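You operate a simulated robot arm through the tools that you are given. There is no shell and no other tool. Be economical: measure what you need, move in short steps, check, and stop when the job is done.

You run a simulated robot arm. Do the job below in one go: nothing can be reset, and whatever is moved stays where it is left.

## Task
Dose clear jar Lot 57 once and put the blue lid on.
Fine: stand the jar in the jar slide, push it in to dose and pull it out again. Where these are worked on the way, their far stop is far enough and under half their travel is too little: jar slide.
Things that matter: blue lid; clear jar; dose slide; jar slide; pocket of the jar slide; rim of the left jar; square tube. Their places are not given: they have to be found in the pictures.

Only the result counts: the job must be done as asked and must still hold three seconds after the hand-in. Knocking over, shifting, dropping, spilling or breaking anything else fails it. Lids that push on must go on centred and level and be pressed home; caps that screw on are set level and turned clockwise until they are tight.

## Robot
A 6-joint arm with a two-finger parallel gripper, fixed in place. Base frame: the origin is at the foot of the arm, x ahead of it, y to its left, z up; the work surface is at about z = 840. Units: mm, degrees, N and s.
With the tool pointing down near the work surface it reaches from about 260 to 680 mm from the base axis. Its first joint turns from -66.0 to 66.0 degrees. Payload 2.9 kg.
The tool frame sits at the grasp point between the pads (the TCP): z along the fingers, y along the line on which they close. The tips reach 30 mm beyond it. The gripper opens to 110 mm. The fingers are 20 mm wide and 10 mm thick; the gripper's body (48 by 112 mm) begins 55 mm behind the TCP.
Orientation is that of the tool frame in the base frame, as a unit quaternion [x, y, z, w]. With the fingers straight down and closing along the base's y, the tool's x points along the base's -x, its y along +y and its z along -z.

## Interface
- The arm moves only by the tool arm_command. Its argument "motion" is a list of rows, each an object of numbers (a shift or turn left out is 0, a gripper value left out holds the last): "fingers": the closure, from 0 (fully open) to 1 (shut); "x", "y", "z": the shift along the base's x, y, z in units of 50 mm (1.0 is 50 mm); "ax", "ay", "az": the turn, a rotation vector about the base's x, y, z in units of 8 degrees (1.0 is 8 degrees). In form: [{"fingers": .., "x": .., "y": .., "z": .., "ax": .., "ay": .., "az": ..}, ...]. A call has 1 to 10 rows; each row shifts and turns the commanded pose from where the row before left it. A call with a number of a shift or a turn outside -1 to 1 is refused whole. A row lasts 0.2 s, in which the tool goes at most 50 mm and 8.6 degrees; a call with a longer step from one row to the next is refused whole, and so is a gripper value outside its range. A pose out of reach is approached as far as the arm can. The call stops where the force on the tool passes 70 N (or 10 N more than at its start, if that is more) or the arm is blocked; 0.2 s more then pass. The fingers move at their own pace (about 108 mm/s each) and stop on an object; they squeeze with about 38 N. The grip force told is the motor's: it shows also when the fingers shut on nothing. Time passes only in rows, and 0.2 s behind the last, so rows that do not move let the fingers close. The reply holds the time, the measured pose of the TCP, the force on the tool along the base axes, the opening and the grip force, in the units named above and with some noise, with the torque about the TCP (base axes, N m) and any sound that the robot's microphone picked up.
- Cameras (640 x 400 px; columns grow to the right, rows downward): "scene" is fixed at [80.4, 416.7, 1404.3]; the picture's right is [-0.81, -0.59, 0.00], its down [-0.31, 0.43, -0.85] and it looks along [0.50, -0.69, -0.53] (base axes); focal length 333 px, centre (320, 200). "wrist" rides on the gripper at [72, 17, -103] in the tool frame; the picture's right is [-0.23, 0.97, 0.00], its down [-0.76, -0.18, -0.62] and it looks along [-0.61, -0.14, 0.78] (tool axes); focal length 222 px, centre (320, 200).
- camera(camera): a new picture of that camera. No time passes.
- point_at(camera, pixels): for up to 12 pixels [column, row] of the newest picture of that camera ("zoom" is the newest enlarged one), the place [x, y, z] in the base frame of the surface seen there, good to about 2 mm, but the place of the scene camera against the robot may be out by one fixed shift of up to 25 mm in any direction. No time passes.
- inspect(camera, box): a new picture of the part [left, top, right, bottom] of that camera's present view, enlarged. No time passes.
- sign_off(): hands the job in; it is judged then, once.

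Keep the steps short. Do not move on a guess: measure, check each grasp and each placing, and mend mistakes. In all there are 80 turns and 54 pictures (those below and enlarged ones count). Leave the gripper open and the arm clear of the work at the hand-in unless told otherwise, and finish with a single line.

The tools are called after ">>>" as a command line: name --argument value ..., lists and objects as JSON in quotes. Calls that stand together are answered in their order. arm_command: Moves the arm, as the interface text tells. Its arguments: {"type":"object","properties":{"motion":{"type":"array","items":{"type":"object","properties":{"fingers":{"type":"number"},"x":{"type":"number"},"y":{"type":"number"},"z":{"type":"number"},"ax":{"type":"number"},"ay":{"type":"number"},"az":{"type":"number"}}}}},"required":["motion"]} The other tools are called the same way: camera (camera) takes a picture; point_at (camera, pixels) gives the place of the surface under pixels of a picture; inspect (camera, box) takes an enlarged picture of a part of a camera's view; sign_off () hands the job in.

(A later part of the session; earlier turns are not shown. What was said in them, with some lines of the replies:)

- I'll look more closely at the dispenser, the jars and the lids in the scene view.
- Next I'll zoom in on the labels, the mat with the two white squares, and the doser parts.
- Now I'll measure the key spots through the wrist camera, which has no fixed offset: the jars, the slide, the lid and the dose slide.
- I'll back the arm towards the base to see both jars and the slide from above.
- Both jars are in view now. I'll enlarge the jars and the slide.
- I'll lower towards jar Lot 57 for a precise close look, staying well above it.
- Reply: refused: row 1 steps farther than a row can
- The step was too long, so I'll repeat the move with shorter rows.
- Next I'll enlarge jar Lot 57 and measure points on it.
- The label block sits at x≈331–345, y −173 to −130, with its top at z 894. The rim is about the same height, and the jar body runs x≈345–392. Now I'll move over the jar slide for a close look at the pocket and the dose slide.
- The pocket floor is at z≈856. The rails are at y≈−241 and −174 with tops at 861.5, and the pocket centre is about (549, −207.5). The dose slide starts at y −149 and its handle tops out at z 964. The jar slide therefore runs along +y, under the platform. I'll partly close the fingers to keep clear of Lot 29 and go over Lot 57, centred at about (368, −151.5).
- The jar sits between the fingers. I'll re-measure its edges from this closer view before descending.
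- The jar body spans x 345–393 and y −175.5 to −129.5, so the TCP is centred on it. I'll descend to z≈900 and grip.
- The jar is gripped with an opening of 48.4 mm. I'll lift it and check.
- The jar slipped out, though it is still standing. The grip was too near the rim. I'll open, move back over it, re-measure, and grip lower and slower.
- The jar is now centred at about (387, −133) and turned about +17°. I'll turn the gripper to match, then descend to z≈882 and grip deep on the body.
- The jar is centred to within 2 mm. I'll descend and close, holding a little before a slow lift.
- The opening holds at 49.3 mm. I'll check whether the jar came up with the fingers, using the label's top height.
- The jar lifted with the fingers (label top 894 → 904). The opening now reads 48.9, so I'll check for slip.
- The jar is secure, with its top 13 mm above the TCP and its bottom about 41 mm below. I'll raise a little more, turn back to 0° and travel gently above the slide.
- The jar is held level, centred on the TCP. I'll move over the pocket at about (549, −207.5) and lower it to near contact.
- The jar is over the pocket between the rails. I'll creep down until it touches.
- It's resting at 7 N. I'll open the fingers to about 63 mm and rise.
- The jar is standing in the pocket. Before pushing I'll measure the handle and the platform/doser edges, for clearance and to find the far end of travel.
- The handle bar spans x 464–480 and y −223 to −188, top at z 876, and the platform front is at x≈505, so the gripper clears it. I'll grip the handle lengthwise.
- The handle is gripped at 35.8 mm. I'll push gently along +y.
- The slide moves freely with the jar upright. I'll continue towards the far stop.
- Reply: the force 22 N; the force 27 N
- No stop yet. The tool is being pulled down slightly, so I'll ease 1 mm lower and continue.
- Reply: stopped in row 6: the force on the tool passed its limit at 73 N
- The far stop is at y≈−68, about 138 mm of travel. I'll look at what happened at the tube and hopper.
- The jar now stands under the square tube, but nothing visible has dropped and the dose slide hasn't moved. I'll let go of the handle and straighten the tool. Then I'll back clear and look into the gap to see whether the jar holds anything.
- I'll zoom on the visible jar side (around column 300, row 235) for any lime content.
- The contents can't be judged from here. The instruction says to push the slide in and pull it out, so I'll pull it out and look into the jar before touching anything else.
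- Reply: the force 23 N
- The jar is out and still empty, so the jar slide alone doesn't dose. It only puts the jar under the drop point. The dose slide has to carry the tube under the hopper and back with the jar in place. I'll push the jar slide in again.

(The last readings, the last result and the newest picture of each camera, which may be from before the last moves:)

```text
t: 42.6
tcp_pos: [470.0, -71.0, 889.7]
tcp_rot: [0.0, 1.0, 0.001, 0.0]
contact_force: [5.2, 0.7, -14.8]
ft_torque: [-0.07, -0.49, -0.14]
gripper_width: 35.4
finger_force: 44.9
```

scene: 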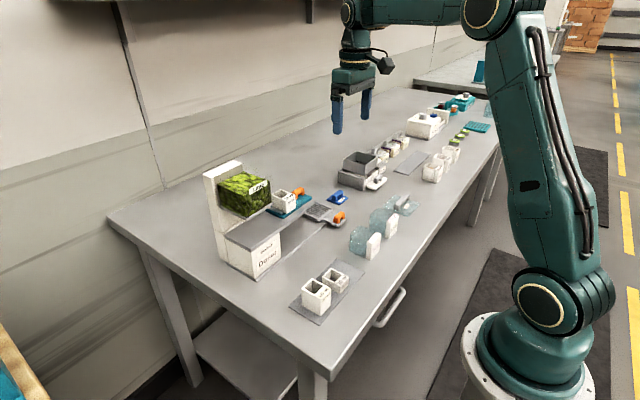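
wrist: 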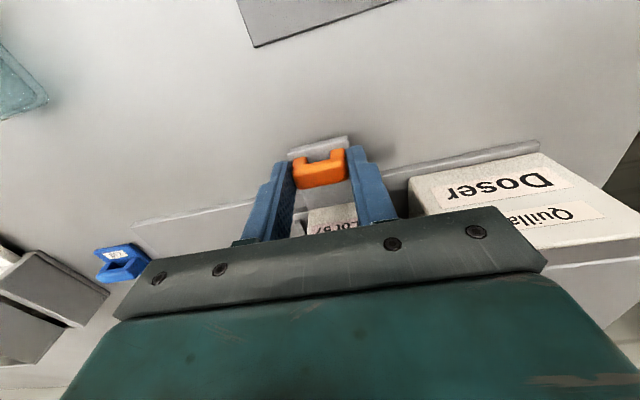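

>>> arm_command --motion '[{"y": 0.03}, {"y": 0.02}, {"y": 0.02}, {}]'

```text
t: 43.6
tcp_pos: [468.4, -70.0, 889.5]
tcp_rot: [0.0, 1.0, -0.001, 0.0]
contact_force: [10.7, -8.6, -27.4]
ft_torque: [-0.34, -0.7, 0.21]
gripper_width: 35.5
finger_force: 44.8
```

The slide is at the far stop. I'll release, rise clear and back away to −x. Then I'll turn the tool +90° so the camera looks along +y at the dose slide.

>>> arm_command --motion '[{"fingers": 0.5}, {}, {"z": 0.4}, {"z": 0.6, "x": -0.3}, {"z": 0.6, "x": -0.4}, {"y": -0.8, "az": 0.5}, {"y": -0.7, "az": 1.0}, {"y": -0.6, "az": 1.0, "z": 0.3}, {"az": 1.0, "y": -0.3, "z": 0.3}, {"az": 1.0}]'

>>> arm_command --motion '[{"az": 1.0}, {"az": 1.0, "x": 0.4}, {"az": 1.0, "x": 0.4}, {"az": 1.0, "x": 0.4}, {"az": 1.0, "x": 0.4}, {"az": 1.0, "x": 0.4}, {"az": 0.75, "x": 0.3}, {}]'

>>> camera --camera "wrist"

```text
t: 45.8
tcp_pos: [435.9, -189.4, 999.9]
tcp_rot: [-0.311, 0.95, 0.001, -0.001]
contact_force: [0.7, -0.3, -1.5]
ft_torque: [0.03, -0.01, 0.0]
gripper_width: 55.1
finger_force: 0.0
```

```text
t: 47.6
tcp_pos: [548.9, -188.1, 1000.7]
tcp_rot: [0.708, -0.706, -0.001, 0.001]
contact_force: [0.2, 0.5, 0.3]
ft_torque: [0.02, -0.01, 0.0]
gripper_width: 54.9
finger_force: 0.1
```

```text
14 pictures are left
```

wrist: 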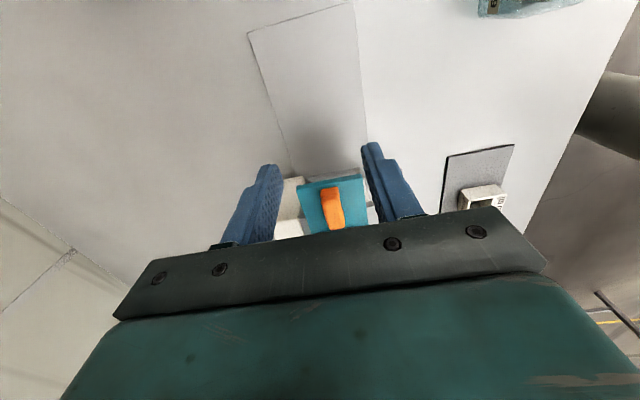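

I'll tilt the tool by 24° (leaning to −y) and back off a bit to view the hopper and tube.

>>> arm_command --motion '[{"ax": 1.0, "y": -0.4}, {"ax": 1.0, "y": -0.4}, {"ax": 1.0, "y": -0.2}, {}]'

>>> camera --camera "wrist"

```text
t: 48.6
tcp_pos: [493.4, -255.5, 971.1]
tcp_rot: [-0.692, 0.692, 0.144, 0.146]
contact_force: [0.4, -0.6, -0.2]
ft_torque: [0.01, -0.01, 0.0]
gripper_width: 55.1
finger_force: 0.0
out of reach, approached as far as the arm can: row 2, 3
```

```text
13 pictures are left
```

wrist: 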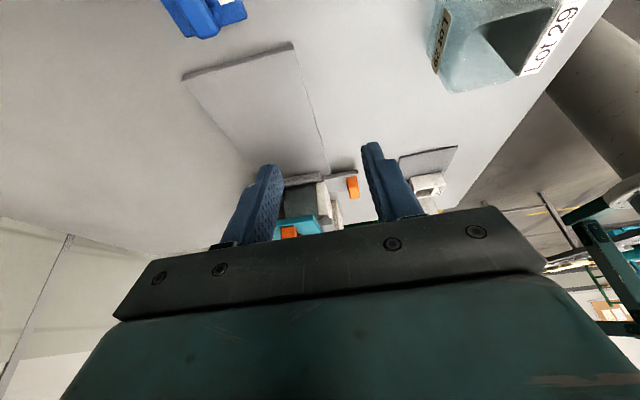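

Tilting here reaches the arm's limit, so I'll undo the tilt. First I'll get the hopper tray and tube positions from the scene view.

>>> point_at --camera "scene" --pixels '[[247, 219], [271, 205], [270, 203], [247, 214], [262, 208], [219, 205], [276, 196], [282, 192], [288, 196], [302, 196], [287, 211], [300, 208]]'

>>> arm_command --motion '[{"ax": -1.0}, {"ax": -1.0}, {"ax": -1.0, "y": 0.2}, {}]'

```text
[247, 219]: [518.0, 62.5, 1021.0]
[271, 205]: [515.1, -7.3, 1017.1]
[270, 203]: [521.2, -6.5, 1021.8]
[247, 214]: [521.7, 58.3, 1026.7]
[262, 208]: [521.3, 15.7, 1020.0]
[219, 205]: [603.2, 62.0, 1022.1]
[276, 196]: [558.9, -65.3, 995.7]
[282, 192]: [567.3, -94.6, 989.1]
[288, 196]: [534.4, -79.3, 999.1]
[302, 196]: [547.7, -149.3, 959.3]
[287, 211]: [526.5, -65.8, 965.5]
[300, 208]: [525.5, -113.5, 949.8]
```

```text
t: 49.6
tcp_pos: [500.2, -243.1, 972.1]
tcp_rot: [-0.706, 0.707, 0.019, 0.027]
contact_force: [-0.2, 0.1, -0.5]
ft_torque: [0.01, -0.04, 0.0]
gripper_width: 55.2
finger_force: 0.0
out of reach, approached as far as the arm can: row 1
```

The hopper tray spans y≈−3 to 66 with its underside at about z 1005, so the dose slide's stroke is about 100 mm. A vertical grip on the outer half of the handle will clear it. I'll straighten the tool and move above the handle at about (548, −137).

>>> arm_command --motion '[{"ax": -0.47, "ay": 0.08, "z": 0.4}, {"z": 0.5, "y": 0.4}, {"x": 0.5, "y": 0.6}, {"x": 0.46, "y": 0.6}, {"y": 0.4}, {}]'

>>> camera --camera "wrist"

```text
t: 51.0
tcp_pos: [548.3, -143.5, 1017.7]
tcp_rot: [-0.706, 0.708, 0.0, 0.0]
contact_force: [0.7, -0.2, 0.5]
ft_torque: [0.01, -0.01, 0.01]
gripper_width: 55.0
finger_force: 0.0
```

```text
12 pictures are left
```

wrist: 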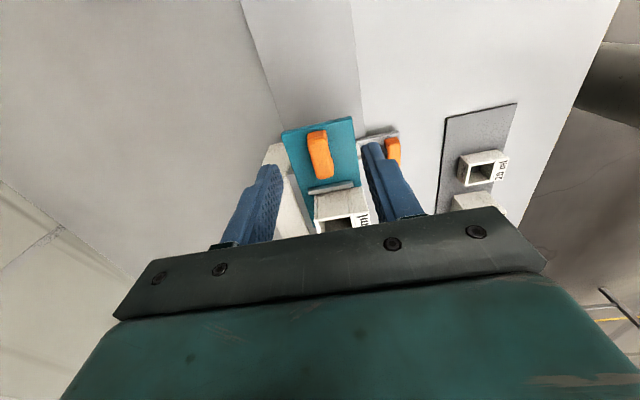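

>>> point_at --camera "wrist" --pixels '[[310, 140], [326, 135], [318, 134], [316, 172], [330, 168], [320, 150], [345, 150], [330, 188], [340, 195], [345, 215]]'

```text
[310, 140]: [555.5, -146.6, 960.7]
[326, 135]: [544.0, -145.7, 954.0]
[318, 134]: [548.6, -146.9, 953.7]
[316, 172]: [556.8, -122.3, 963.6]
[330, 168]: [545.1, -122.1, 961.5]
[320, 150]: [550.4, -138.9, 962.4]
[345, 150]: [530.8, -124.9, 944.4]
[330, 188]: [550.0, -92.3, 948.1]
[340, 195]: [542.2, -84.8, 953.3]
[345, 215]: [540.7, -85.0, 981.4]
```

The handle centre is at x≈550, spanning y −147 to −114. I'll descend to z≈978 and grip its outer part.

>>> arm_command --motion '[{"x": 0.03, "y": 0.1}, {"z": -0.4}, {"z": -0.4}, {}, {"fingers": 1.0}, {}, {}]'

```text
t: 52.6
tcp_pos: [549.9, -138.3, 977.2]
tcp_rot: [-0.706, 0.708, -0.002, 0.0]
contact_force: [2.1, -0.3, -2.0]
ft_torque: [-0.09, -0.07, 0.09]
gripper_width: 15.2
finger_force: 44.7
```

Gripped at 15.2 mm. I'll push the dose slide along +y in small steps.

>>> arm_command --motion '[{"y": 0.06}, {"y": 0.12}, {"y": 0.16}, {"y": 0.16}, {"y": 0.16}, {"y": 0.16}, {"y": 0.16}, {"y": 0.16}, {}]'

>>> inspect --camera "scene" --box '[190, 130, 340, 250]'

```text
t: 54.6
tcp_pos: [549.5, -80.1, 977.4]
tcp_rot: [-0.707, 0.708, -0.001, 0.001]
contact_force: [-3.2, 0.7, 9.7]
ft_torque: [-0.13, 0.1, 0.05]
gripper_width: 15.3
finger_force: 45.2
```

```text
3.33 times, centred on (265, 190) of scene
```

zoom: 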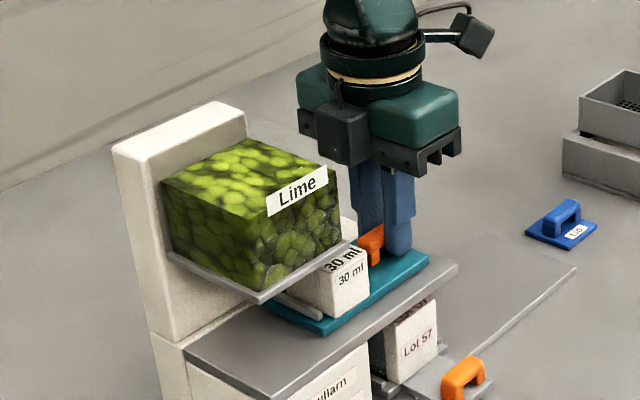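

The tube is going under the hopper. I'll continue in small steps to its stop.

>>> arm_command --motion '[{"y": 0.12}, {"y": 0.12}, {"y": 0.12}, {"y": 0.12}, {"y": 0.08}, {"y": 0.08}, {}]'

```text
t: 56.2
tcp_pos: [549.8, -48.8, 977.6]
tcp_rot: [-0.706, 0.708, -0.002, 0.001]
contact_force: [3.4, -12.5, 17.3]
ft_torque: [1.63, -0.39, 0.61]
gripper_width: 15.3
finger_force: 44.5
```

A resisting force has started at y≈−49, after about 90 mm of travel. I'll look before pushing further.

>>> inspect --camera "scene" --box '[210, 130, 330, 240]'

>>> arm_command --motion '[{"y": 0.03}, {"y": 0.03}, {}]'

```text
3.64 times, centred on (270, 185) of scene
```

zoom: 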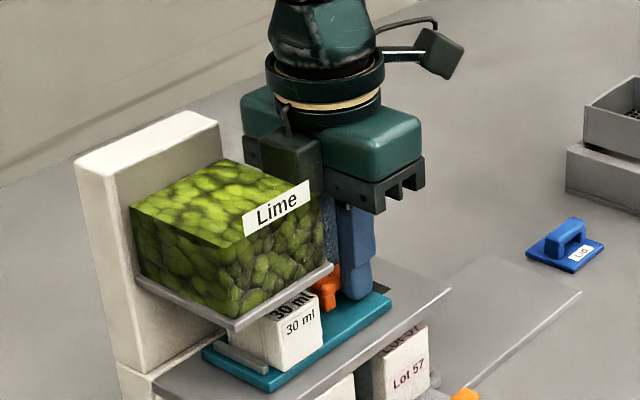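

```text
t: 57.0
tcp_pos: [550.8, -50.4, 977.0]
tcp_rot: [-0.704, 0.71, -0.001, 0.001]
contact_force: [0.2, -37.5, 15.2]
ft_torque: [2.44, -2.28, 2.04]
gripper_width: 15.4
finger_force: 45.1
```

The torque shows contact about 65 mm above the TCP: the gripper body is touching the hopper, not the slide's stop. I'll back off, release, slide the fingers out behind the handle, close them, and push the handle's end instead.

>>> arm_command --motion '[{"y": -0.06}, {}, {"fingers": 0.7}, {}, {"y": -0.35}, {"y": -0.25}, {"fingers": 1.0}, {}, {}]'

>>> camera --camera "wrist"

```text
t: 59.0
tcp_pos: [549.7, -78.5, 977.0]
tcp_rot: [-0.707, 0.708, -0.001, 0.001]
contact_force: [-0.7, 1.0, 0.1]
ft_torque: [0.01, 0.02, -0.01]
gripper_width: 0.0
finger_force: 37.7
```

```text
9 pictures are left
```

wrist: 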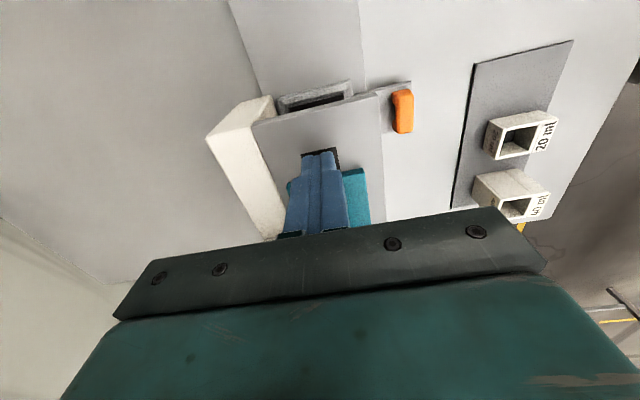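

The drop hole in the platform is now visible, uncovered near (325, 155). I'll push the handle's end with closed fingers.

>>> arm_command --motion '[{"y": 0.08}, {"y": 0.08}, {"y": 0.06}, {"y": 0.06}, {"y": 0.06}, {}]'

```text
t: 60.4
tcp_pos: [549.3, -68.0, 977.0]
tcp_rot: [-0.701, 0.713, -0.001, -0.001]
contact_force: [-2.3, -39.2, -2.2]
ft_torque: [-0.53, 0.02, 0.1]
gripper_width: 0.0
finger_force: 37.5
```

The handle is being pressed low, at 39 N with no movement, so the slide is at its far stop under the hopper. Now I'll back off, open, straddle the handle again and grip it to pull it back.

>>> arm_command --motion '[{"y": -0.2, "az": -0.1}, {"fingers": 0.7}, {}, {"y": 0.2}, {"y": 0.2}, {}, {"fingers": 1.0}, {}, {}]'

>>> inspect --camera "scene" --box '[210, 130, 330, 240]'

```text
t: 62.4
tcp_pos: [550.3, -53.5, 977.0]
tcp_rot: [-0.701, 0.713, 0.0, 0.001]
contact_force: [-1.6, 0.3, -0.3]
ft_torque: [0.08, 0.03, 0.49]
gripper_width: 15.5
finger_force: 45.0
```

```text
3.64 times, centred on (270, 185) of scene
```

zoom: 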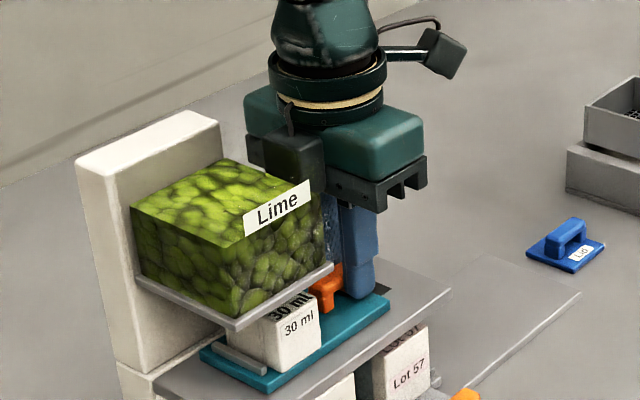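

Gripped. I'll pull the dose slide back out along −y towards its outer stop.

>>> arm_command --motion '[{"y": -0.08}, {"y": -0.16}, {"y": -0.2}, {"y": -0.2}, {"y": -0.2}, {"y": -0.2}, {"y": -0.2}, {"y": -0.2}, {"y": -0.16}, {}]'

>>> arm_command --motion '[{"y": -0.1}, {"y": -0.06}, {"y": -0.04}, {}]'

```text
t: 64.6
tcp_pos: [550.0, -132.4, 976.8]
tcp_rot: [-0.701, 0.713, 0.0, 0.001]
contact_force: [-2.8, -0.4, 9.7]
ft_torque: [0.04, 0.19, 0.52]
gripper_width: 15.4
finger_force: 44.9
```

```text
t: 65.6
tcp_pos: [549.2, -141.7, 976.9]
tcp_rot: [-0.702, 0.713, -0.001, 0.001]
contact_force: [-4.9, 0.9, 13.4]
ft_torque: [0.0, 0.15, 0.53]
gripper_width: 15.2
finger_force: 45.2
```

>>> arm_command --motion '[{"y": -0.03}, {"y": -0.02}, {}, {}]'

>>> inspect --camera "scene" --box '[230, 150, 350, 260]'

```text
t: 66.6
tcp_pos: [549.9, -143.4, 975.5]
tcp_rot: [-0.702, 0.712, 0.0, 0.001]
contact_force: [-0.4, 18.6, 13.7]
ft_torque: [0.7, 0.05, 0.4]
gripper_width: 15.4
finger_force: 45.1
```

```text
3.64 times, centred on (290, 205) of scene
```

zoom: 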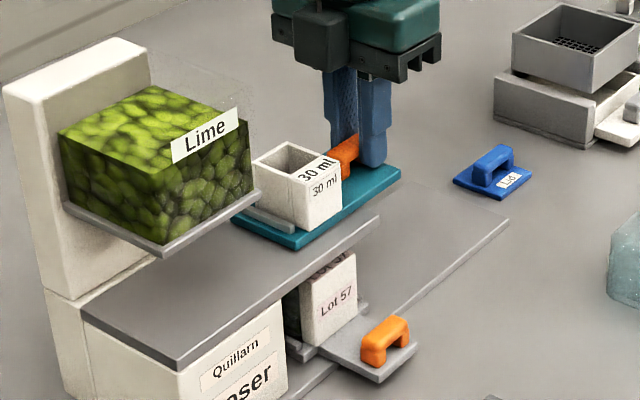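

The dose slide is back at its outer stop, 18 N resisting. I'll release, rise, turn the tool back to 0° and come around to the jar-slide handle.

>>> arm_command --motion '[{"fingers": 0.5}, {}, {"z": 0.5}, {"z": 0.6}, {"x": -0.7, "az": -0.9}, {"x": -0.7, "az": -0.9}, {"az": -1.0, "x": -0.4}, {"az": -1.0}, {"az": -1.0}, {"az": -1.0}]'

>>> arm_command --motion '[{"az": -1.0}, {"az": -1.0}, {"az": -1.0}, {"az": -1.0}, {"az": -1.0}, {"az": -0.35, "y": 0.5}, {"y": 0.5}, {"y": 0.4}, {}]'

```text
t: 68.8
tcp_pos: [460.2, -143.8, 1031.4]
tcp_rot: [-0.362, 0.932, -0.001, 0.0]
contact_force: [-0.2, -1.0, -0.1]
ft_torque: [0.0, -0.01, 0.0]
gripper_width: 55.0
finger_force: 0.0
```

```text
t: 70.8
tcp_pos: [460.2, -74.8, 1033.0]
tcp_rot: [0.001, 1.0, -0.001, 0.001]
contact_force: [0.3, -0.3, -0.4]
ft_torque: [0.0, 0.01, -0.02]
gripper_width: 55.2
finger_force: 0.1
```

Now I'll descend on the jar-slide handle at (469, −70) and grip it.

>>> arm_command --motion '[{"x": 0.18, "y": 0.1}, {"z": -0.8}, {"z": -0.9}, {"z": -0.9}, {"z": -0.24}, {}, {"fingers": 1.0}, {}, {}]'

>>> arm_command --motion '[{"y": -0.05}, {"y": -0.1}, {"y": -0.15}, {"y": -0.15}, {"y": -0.15}, {"y": -0.15}, {"y": -0.15}, {"y": -0.15}, {"y": -0.15}, {"y": -0.15}]'

```text
t: 72.8
tcp_pos: [469.8, -69.8, 887.0]
tcp_rot: [0.002, 1.0, -0.001, 0.0]
contact_force: [0.7, -7.6, -6.4]
ft_torque: [-0.18, -0.48, 0.03]
gripper_width: 35.4
finger_force: 44.3
```

```text
t: 75.0
tcp_pos: [468.9, -138.0, 889.2]
tcp_rot: [0.001, 1.0, 0.001, 0.001]
contact_force: [12.1, 0.6, -32.1]
ft_torque: [0.06, -0.52, 0.23]
gripper_width: 35.3
finger_force: 44.6
```

>>> arm_command --motion '[{"y": -0.15, "z": -0.02}, {"y": -0.2}, {"y": -0.2}, {"y": -0.2}, {"y": -0.2}, {"y": -0.2}, {"y": -0.15}, {"y": -0.05}, {"y": -0.03}, {}]'

>>> inspect --camera "scene" --box '[250, 150, 390, 260]'

```text
t: 77.2
tcp_pos: [469.8, -206.6, 888.9]
tcp_rot: [0.001, 1.0, -0.001, 0.0]
contact_force: [1.4, -0.6, -6.1]
ft_torque: [0.02, -0.24, 0.21]
gripper_width: 35.2
finger_force: 45.3
```

```text
3.64 times, centred on (320, 205) of scene
```

zoom: 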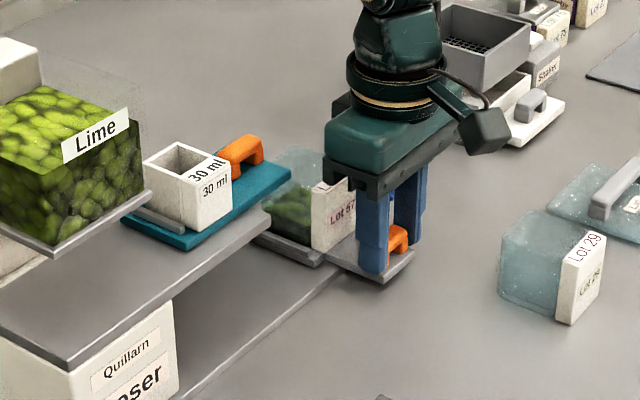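

There is lime in the jar, and the jar slide is fully out at y −206.6. I'll release it and go for a close look at the blue lid.

>>> arm_command --motion '[{"fingers": 0.5}, {}, {"z": 0.5}, {"z": 0.8}, {"z": 0.4, "y": -0.6}, {"y": -0.8, "x": 0.3}, {"y": -0.7, "x": 0.3}, {}]'

>>> inspect --camera "wrist" --box '[240, 60, 400, 220]'

```text
t: 79.0
tcp_pos: [497.2, -309.6, 974.9]
tcp_rot: [0.001, 1.0, -0.002, 0.0]
contact_force: [0.0, 0.1, 0.0]
ft_torque: [-0.01, -0.01, -0.01]
gripper_width: 55.0
finger_force: 0.1
```

```text
2.50 times, centred on (320, 140) of wrist
```

zoom: 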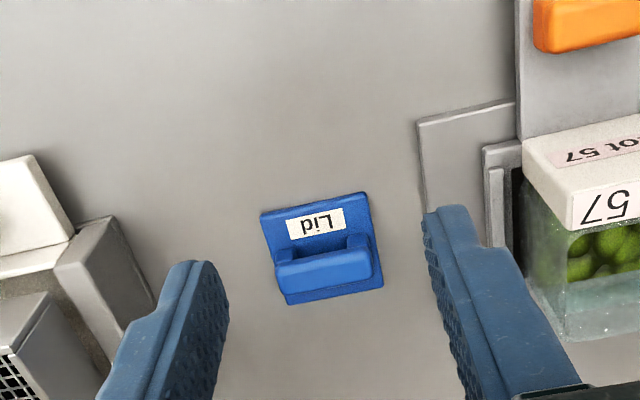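

>>> point_at --camera "zoom" --pixels '[[264, 216], [366, 196], [288, 300], [381, 283], [280, 268], [370, 258], [325, 268], [282, 290], [372, 272], [350, 240], [325, 258], [265, 225]]'

>>> point_at --camera "zoom" --pixels '[[527, 160], [570, 225], [536, 232], [563, 335], [600, 205], [560, 130], [490, 200]]'

```text
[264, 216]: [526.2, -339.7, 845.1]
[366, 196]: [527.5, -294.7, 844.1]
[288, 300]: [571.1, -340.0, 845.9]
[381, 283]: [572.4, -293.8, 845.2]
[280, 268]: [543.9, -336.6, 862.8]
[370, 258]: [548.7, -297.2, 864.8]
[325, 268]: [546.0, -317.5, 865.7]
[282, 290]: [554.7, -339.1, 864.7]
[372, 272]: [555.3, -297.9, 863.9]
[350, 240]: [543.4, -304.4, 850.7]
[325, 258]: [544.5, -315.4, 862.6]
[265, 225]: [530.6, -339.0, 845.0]
```

```text
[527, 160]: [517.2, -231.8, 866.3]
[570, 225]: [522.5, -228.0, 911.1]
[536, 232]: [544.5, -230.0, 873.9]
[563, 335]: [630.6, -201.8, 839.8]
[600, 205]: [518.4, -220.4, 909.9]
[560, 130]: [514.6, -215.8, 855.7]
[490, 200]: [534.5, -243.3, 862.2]
```

The lid plate is 46 mm square, centred at (549, −317) and aligned. Its handle bar is centred on it, 40 mm long, top at z 864.5. I'll check the grey box's height for gripper clearance.

>>> point_at --camera "zoom" --pixels '[[110, 222], [65, 262], [150, 300], [30, 300], [60, 330], [65, 225]]'

>>> arm_command --motion '[{"x": 0.5, "y": -0.07}, {"x": 0.53, "y": -0.07}, {"z": -0.6}, {"z": -0.6}, {}]'

```text
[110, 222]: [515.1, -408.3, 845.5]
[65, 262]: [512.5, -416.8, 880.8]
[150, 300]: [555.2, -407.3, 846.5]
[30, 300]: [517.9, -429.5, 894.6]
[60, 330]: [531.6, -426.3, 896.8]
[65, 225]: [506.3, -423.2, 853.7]
```

```text
t: 80.2
tcp_pos: [549.5, -318.1, 915.5]
tcp_rot: [0.001, 1.0, 0.001, -0.001]
contact_force: [-0.3, 0.7, 0.2]
ft_torque: [0.04, -0.03, -0.07]
gripper_width: 55.0
finger_force: 0.1
```

There's plenty of clearance. I'll descend onto the lid handle and grip.

>>> arm_command --motion '[{"z": -0.4, "y": 0.02}, {"z": -0.33}, {}, {"fingers": 1.0}, {}, {}, {"z": 0.1}, {"z": 0.2}, {}]'

>>> camera --camera "wrist"

```text
t: 82.2
tcp_pos: [549.3, -317.2, 893.9]
tcp_rot: [0.0, 1.0, -0.001, 0.0]
contact_force: [0.4, 0.2, -0.4]
ft_torque: [-0.03, 0.0, 0.02]
gripper_width: 42.4
finger_force: 38.0
```

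```text
4 pictures are left
```

wrist: 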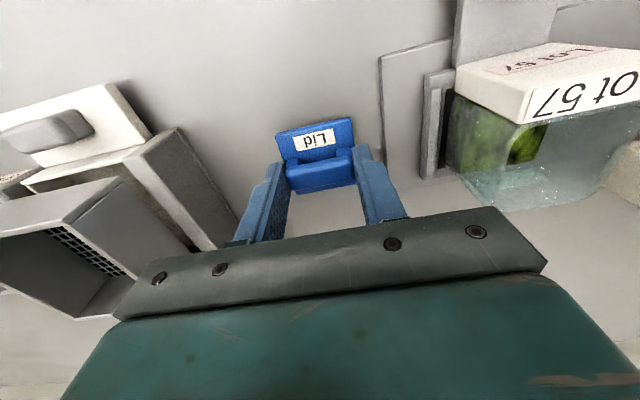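

The lid is held (42.4 mm). I'll measure the lid in hand and the jar's position from this picture.

>>> point_at --camera "wrist" --pixels '[[277, 134], [350, 119], [315, 127], [291, 175], [353, 163], [320, 172], [457, 70], [525, 118], [524, 100], [600, 100], [500, 75], [458, 100]]'

```text
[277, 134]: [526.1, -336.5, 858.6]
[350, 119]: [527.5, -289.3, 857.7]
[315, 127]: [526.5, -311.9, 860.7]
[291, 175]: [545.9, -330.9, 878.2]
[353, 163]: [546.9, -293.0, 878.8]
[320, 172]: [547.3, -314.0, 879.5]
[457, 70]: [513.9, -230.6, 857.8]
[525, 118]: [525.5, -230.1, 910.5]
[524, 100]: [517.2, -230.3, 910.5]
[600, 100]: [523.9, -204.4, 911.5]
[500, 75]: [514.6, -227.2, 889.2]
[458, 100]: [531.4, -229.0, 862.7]
```

The lid sits level and centred in the grip, and the jar is centred at about (549.5, −208). I'll raise the lid, move it above the jar and check the alignment.

>>> arm_command --motion '[{"z": 0.5}, {"z": 0.6}, {"z": 0.5}, {"y": 0.6}, {"y": 0.6}, {"y": 0.6}, {"y": 0.38}, {"z": -0.1}, {}]'

>>> inspect --camera "wrist" --box '[240, 80, 400, 220]'

```text
t: 84.2
tcp_pos: [550.9, -208.1, 966.0]
tcp_rot: [0.001, 1.0, 0.0, 0.0]
contact_force: [0.6, -0.7, 0.6]
ft_torque: [0.01, -0.01, 0.01]
gripper_width: 42.6
finger_force: 37.9
```

```text
2.86 times, centred on (320, 150) of wrist
```

zoom: 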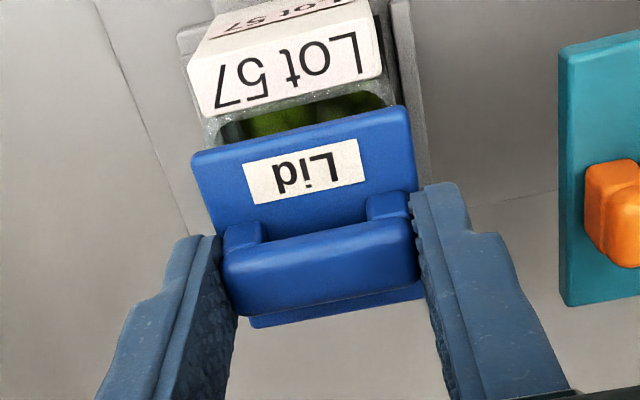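

>>> point_at --camera "zoom" --pixels '[[195, 158], [404, 110], [300, 140], [205, 112], [378, 72], [290, 92], [225, 265], [412, 235], [190, 68], [372, 20], [206, 125], [398, 95]]'

```text
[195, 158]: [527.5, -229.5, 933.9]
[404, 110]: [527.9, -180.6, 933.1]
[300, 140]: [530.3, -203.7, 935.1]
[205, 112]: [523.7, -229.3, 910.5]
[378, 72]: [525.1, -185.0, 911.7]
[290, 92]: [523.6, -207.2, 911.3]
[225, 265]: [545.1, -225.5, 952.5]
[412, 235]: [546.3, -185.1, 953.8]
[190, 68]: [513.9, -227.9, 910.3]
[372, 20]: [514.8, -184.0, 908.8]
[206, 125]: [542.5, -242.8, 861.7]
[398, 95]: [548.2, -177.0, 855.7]
```

Compared with the jar, the lid is about 2 mm too far in +x and about 1.5 mm in +y. I'll correct this and lower to just above the rim.

>>> arm_command --motion '[{"x": -0.045, "y": -0.03}, {}, {"z": -0.1}, {"z": -0.1}, {}]'

>>> inspect --camera "wrist" --box '[240, 80, 400, 220]'

```text
t: 85.4
tcp_pos: [548.2, -210.3, 955.9]
tcp_rot: [0.001, 1.0, -0.001, 0.0]
contact_force: [0.6, 0.0, -0.3]
ft_torque: [0.0, -0.01, 0.0]
gripper_width: 42.6
finger_force: 37.9
```

```text
2.86 times, centred on (320, 150) of wrist
```

zoom: 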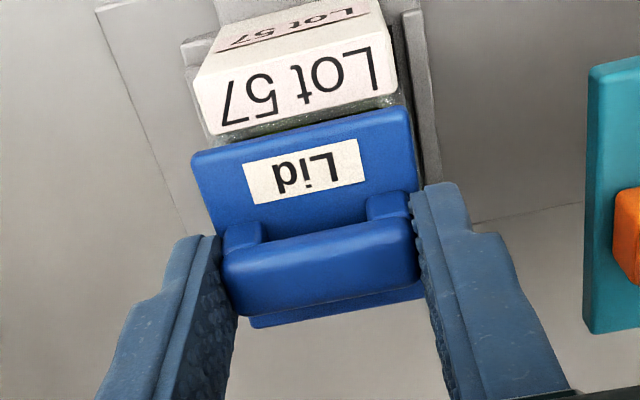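

>>> point_at --camera "zoom" --pixels '[[195, 158], [404, 110], [300, 140], [214, 132], [394, 92], [300, 113], [200, 100], [384, 52], [198, 92], [382, 45]]'

```text
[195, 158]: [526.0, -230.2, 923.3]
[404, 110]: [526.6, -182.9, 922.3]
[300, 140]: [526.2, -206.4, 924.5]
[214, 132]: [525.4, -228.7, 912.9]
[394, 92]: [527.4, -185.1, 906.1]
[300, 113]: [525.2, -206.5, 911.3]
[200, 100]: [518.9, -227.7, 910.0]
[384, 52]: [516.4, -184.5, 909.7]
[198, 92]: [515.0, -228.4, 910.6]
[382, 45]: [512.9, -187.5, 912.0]
```

The lid is centred over the jar to within about 1 mm. I'll lower it onto the rim and press.

>>> arm_command --motion '[{"z": -0.06}, {"z": -0.05}, {"z": -0.04}, {}]'

>>> arm_command --motion '[{"z": -0.03}, {"z": -0.03}, {}]'

```text
t: 86.4
tcp_pos: [548.9, -210.1, 950.1]
tcp_rot: [0.0, 1.0, 0.0, 0.0]
contact_force: [-0.1, 0.5, 0.3]
ft_torque: [0.02, 0.02, 0.0]
gripper_width: 42.7
finger_force: 37.4
```

```text
t: 87.2
tcp_pos: [549.1, -208.0, 949.6]
tcp_rot: [0.001, 1.0, -0.001, 0.002]
contact_force: [-5.1, -0.4, 25.2]
ft_torque: [0.13, 0.52, 0.04]
gripper_width: 42.4
finger_force: 37.9
```

Contact at z≈949.6, 25 N. I'll press further in small steps to push it home.

>>> arm_command --motion '[{"z": -0.03}, {"z": -0.03}, {}]'

>>> arm_command --motion '[{"z": -0.03}, {"z": -0.03}, {}]'

```text
t: 88.0
tcp_pos: [551.1, -208.7, 948.9]
tcp_rot: [0.002, 1.0, -0.002, 0.004]
contact_force: [-0.5, -0.2, 35.5]
ft_torque: [0.08, 0.25, 0.01]
gripper_width: 42.7
finger_force: 37.5
```

```text
t: 88.8
tcp_pos: [551.0, -210.3, 947.8]
tcp_rot: [0.001, 1.0, -0.002, 0.005]
contact_force: [-0.2, 3.8, 40.8]
ft_torque: [0.31, 0.02, 0.04]
gripper_width: 42.6
finger_force: 38.2
```

>>> arm_command --motion '[{"z": -0.04}, {"z": -0.04}, {}]'

```text
t: 89.6
tcp_pos: [550.6, -211.7, 944.6]
tcp_rot: [0.0, 1.0, -0.004, 0.008]
contact_force: [-7.7, 5.4, 56.9]
ft_torque: [0.58, 0.75, 0.02]
gripper_width: 42.5
finger_force: 37.5
```

57 N, with the fingertips now bearing on the lid plate. I'll release, rise, back off a little and check that the lid is level and seated.

>>> arm_command --motion '[{"z": 0.08}, {"fingers": 0.45}, {}, {}, {"z": 0.5}, {"z": 0.5, "x": -0.3}, {"x": -0.5}, {}]'

>>> inspect --camera "wrist" --box '[240, 80, 420, 230]'

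```text
t: 91.4
tcp_pos: [506.7, -209.8, 990.6]
tcp_rot: [0.0, 1.0, 0.0, 0.0]
contact_force: [-0.4, -0.6, -0.1]
ft_torque: [0.02, 0.03, 0.0]
gripper_width: 60.4
finger_force: 0.1
```

```text
2.67 times, centred on (330, 155) of wrist
```

zoom: 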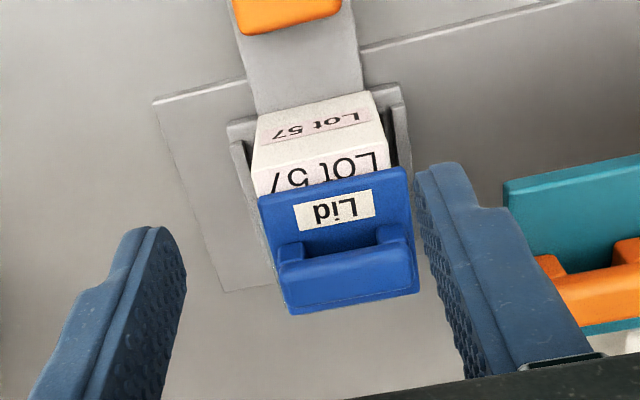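

>>> point_at --camera "zoom" --pixels '[[264, 205], [402, 175], [268, 215], [400, 190], [330, 240], [290, 308], [415, 288], [285, 262], [410, 245], [345, 265], [270, 185], [380, 158]]'

```text
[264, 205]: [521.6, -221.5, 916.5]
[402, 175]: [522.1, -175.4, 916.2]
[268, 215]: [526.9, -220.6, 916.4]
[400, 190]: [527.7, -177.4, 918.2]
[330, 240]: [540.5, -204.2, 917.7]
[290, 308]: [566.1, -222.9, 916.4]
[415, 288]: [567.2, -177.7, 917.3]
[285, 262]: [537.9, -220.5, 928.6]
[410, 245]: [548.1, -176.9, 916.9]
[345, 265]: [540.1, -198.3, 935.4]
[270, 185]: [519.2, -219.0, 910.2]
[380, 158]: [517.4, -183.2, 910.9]
```

The lid is level (top z≈917), but it may sit a few mm off relative to the jar. I'll measure the label block edges in the same view.

>>> point_at --camera "zoom" --pixels '[[256, 190], [257, 178], [387, 160], [387, 150], [255, 170], [320, 160], [320, 155], [320, 170], [385, 142], [235, 150], [400, 110], [276, 290]]'

```text
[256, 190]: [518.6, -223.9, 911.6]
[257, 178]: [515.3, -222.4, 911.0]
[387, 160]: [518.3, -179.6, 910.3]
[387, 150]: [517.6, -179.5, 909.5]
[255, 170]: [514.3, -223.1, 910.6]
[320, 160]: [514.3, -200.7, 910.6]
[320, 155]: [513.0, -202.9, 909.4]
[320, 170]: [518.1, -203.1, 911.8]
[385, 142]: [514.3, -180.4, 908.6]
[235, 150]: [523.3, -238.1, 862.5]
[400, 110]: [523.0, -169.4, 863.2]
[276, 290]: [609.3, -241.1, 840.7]
```

The lid sits about 4 mm off in −x and 2.5 mm off in +y relative to the jar, and it's still on top of the rim rather than home. I'll re-grip its handle gently and lift it a little so I can correct this.

>>> arm_command --motion '[{"x": 0.4, "y": 0.146}, {"x": 0.356}, {"z": -0.4}, {"z": -0.42}, {}, {"fingers": 0.55}, {}]'

>>> arm_command --motion '[{"fingers": 0.6}, {}, {"fingers": 1.0}, {}, {}]'

```text
t: 93.0
tcp_pos: [545.5, -202.6, 949.2]
tcp_rot: [0.001, 1.0, 0.0, 0.001]
contact_force: [0.1, -0.3, 0.7]
ft_torque: [0.0, 0.01, 0.02]
gripper_width: 49.5
finger_force: 0.0
```

```text
t: 94.2
tcp_pos: [545.4, -202.9, 949.9]
tcp_rot: [0.001, 1.0, 0.0, 0.0]
contact_force: [-0.6, 0.5, 0.5]
ft_torque: [0.03, -0.02, 0.04]
gripper_width: 42.5
finger_force: 38.5
5 turns are left
```

I have 5 calls left. I'll lift slightly, shift +3.8 mm in x and −2.6 mm in y, then lower and press firmly in one run.

>>> arm_command --motion '[{"z": 0.09}, {"x": 0.076, "y": -0.052}, {}, {"z": -0.06}, {"z": -0.06}, {"z": -0.05}, {"z": -0.06}, {"z": -0.06}, {"z": -0.06}, {"z": -0.05}]'

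```text
t: 96.5
tcp_pos: [554.9, -207.0, 946.1]
tcp_rot: [0.002, 1.0, -0.005, 0.011]
contact_force: [0.7, -1.4, 7.6]
ft_torque: [0.08, 0.07, 0.02]
gripper_width: 42.8
finger_force: 37.8
stopped in row 10: the force on the tool passed its limit at 70 N (the readings are from after the stop); the commanded pose is now the measured one
4 turns are left
```

70 N was reached with the TCP at 946, so the lid is about 3.5 mm lower than when it lay loose. This time I'll open the fingers without lifting first, rise straight up and back off.

>>> arm_command --motion '[{"fingers": 0.4}, {}, {}, {"z": 0.4}, {"z": 0.5}, {"z": 0.2}, {"x": -0.6}, {"x": -0.4}, {}]'

>>> inspect --camera "wrist" --box '[240, 80, 420, 230]'

```text
t: 98.5
tcp_pos: [502.3, -207.2, 1001.7]
tcp_rot: [0.001, 1.0, -0.005, 0.011]
contact_force: [0.7, -0.2, -0.3]
ft_torque: [0.03, 0.02, 0.01]
gripper_width: 66.3
finger_force: 0.1
```

```text
2.67 times, centred on (330, 155) of wrist
3 turns are left
```

zoom: 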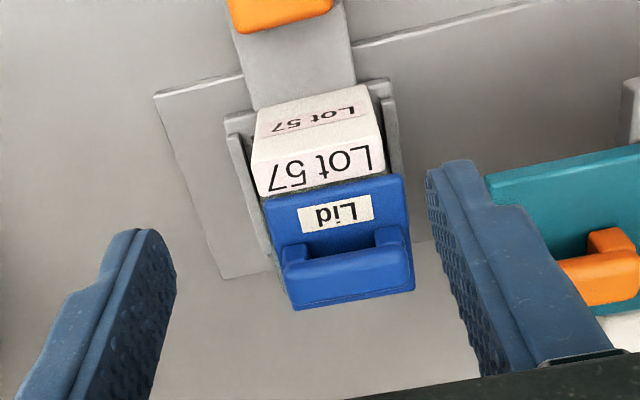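

The whole label is visible now and the lid sits squarely behind it. I'll measure its height, level and centring.

>>> point_at --camera "zoom" --pixels '[[268, 207], [400, 182], [335, 235], [295, 303], [410, 285], [275, 225], [402, 205], [258, 188], [382, 165], [258, 165], [320, 180], [320, 145]]'

```text
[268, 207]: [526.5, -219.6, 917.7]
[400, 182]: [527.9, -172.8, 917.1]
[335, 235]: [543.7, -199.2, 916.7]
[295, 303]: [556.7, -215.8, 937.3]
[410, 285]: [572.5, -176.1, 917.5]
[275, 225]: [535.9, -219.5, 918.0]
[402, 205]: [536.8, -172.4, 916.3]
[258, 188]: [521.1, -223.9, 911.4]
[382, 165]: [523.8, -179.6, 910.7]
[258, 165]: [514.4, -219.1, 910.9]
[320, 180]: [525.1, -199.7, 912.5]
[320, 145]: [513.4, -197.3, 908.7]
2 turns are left
```

From the pictures, the lid is level and x is good, but it's still about 2–3 mm off in +y and sits on the rim at 917. By robot readings the jar centre is at y≈−209. In one sequence I'll straighten the tool, re-grip and lift 4 mm. Then I'll shift to y −209, lower, press to the force limit, open without lifting and retreat.

>>> arm_command --motion '[{"ax": 0.07, "ay": 0.157}, {"x": 0.47}, {"x": 0.46}, {"z": -0.5}, {"z": -0.5}, {"z": -0.04}, {}, {"fingers": 0.55}, {"fingers": 0.6}, {}]'

>>> arm_command --motion '[{"fingers": 1.0}, {}, {}, {"z": 0.09}, {"x": -0.016, "y": -0.04}, {}, {"z": -0.06}, {"z": -0.06}, {"z": -0.05}, {}]'

>>> arm_command --motion '[{"z": -0.05}, {"z": -0.05}, {"z": -0.05}, {"z": -0.05}, {"z": -0.05}, {}]'

>>> arm_command --motion '[{"fingers": 0.4}, {}, {}, {"z": 0.4}, {"z": 0.5}, {"z": 0.5}, {"x": -0.6}, {"x": -0.6}, {"x": -0.4, "fingers": 0.0}, {}]'

>>> camera --camera "wrist"

```text
t: 100.7
tcp_pos: [549.6, -207.6, 947.5]
tcp_rot: [0.001, 1.0, 0.001, -0.002]
contact_force: [0.1, -0.3, -1.0]
ft_torque: [0.01, 0.02, 0.01]
gripper_width: 43.9
finger_force: 0.2
```

```text
t: 102.9
tcp_pos: [550.6, -209.1, 947.2]
tcp_rot: [0.002, 1.0, -0.001, 0.001]
contact_force: [-6.5, 0.0, 30.4]
ft_torque: [0.02, 0.68, 0.03]
gripper_width: 42.9
finger_force: 37.3
```

```text
t: 103.9
tcp_pos: [552.2, -209.0, 948.0]
tcp_rot: [0.002, 1.0, -0.002, 0.008]
contact_force: [-0.3, 0.0, 8.2]
ft_torque: [0.09, 0.09, -0.02]
gripper_width: 42.5
finger_force: 38.3
stopped in row 5: the force on the tool passed its limit at 72 N (the readings are from after the stop); the commanded pose is now the measured one
```

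```text
t: 106.1
tcp_pos: [471.6, -209.8, 1016.3]
tcp_rot: [0.002, 1.0, -0.003, 0.006]
contact_force: [0.0, 0.6, 0.2]
ft_torque: [-0.03, -0.02, -0.01]
gripper_width: 109.9
finger_force: 0.0
```

```text
refused: no pictures are left
1 turns are left
```

The lid was re-centred at y −209 and pressed until the 70 N limit stopped it. The gripper is open and clear, so I'm handing in.

>>> sign_off

```text
The job is handed in.
```

Jar Lot 57 got one dose of lime, its slide is pulled out again and the blue lid was pressed on at about 70 N; I had no pictures left to confirm that the lid is centred and fully home.
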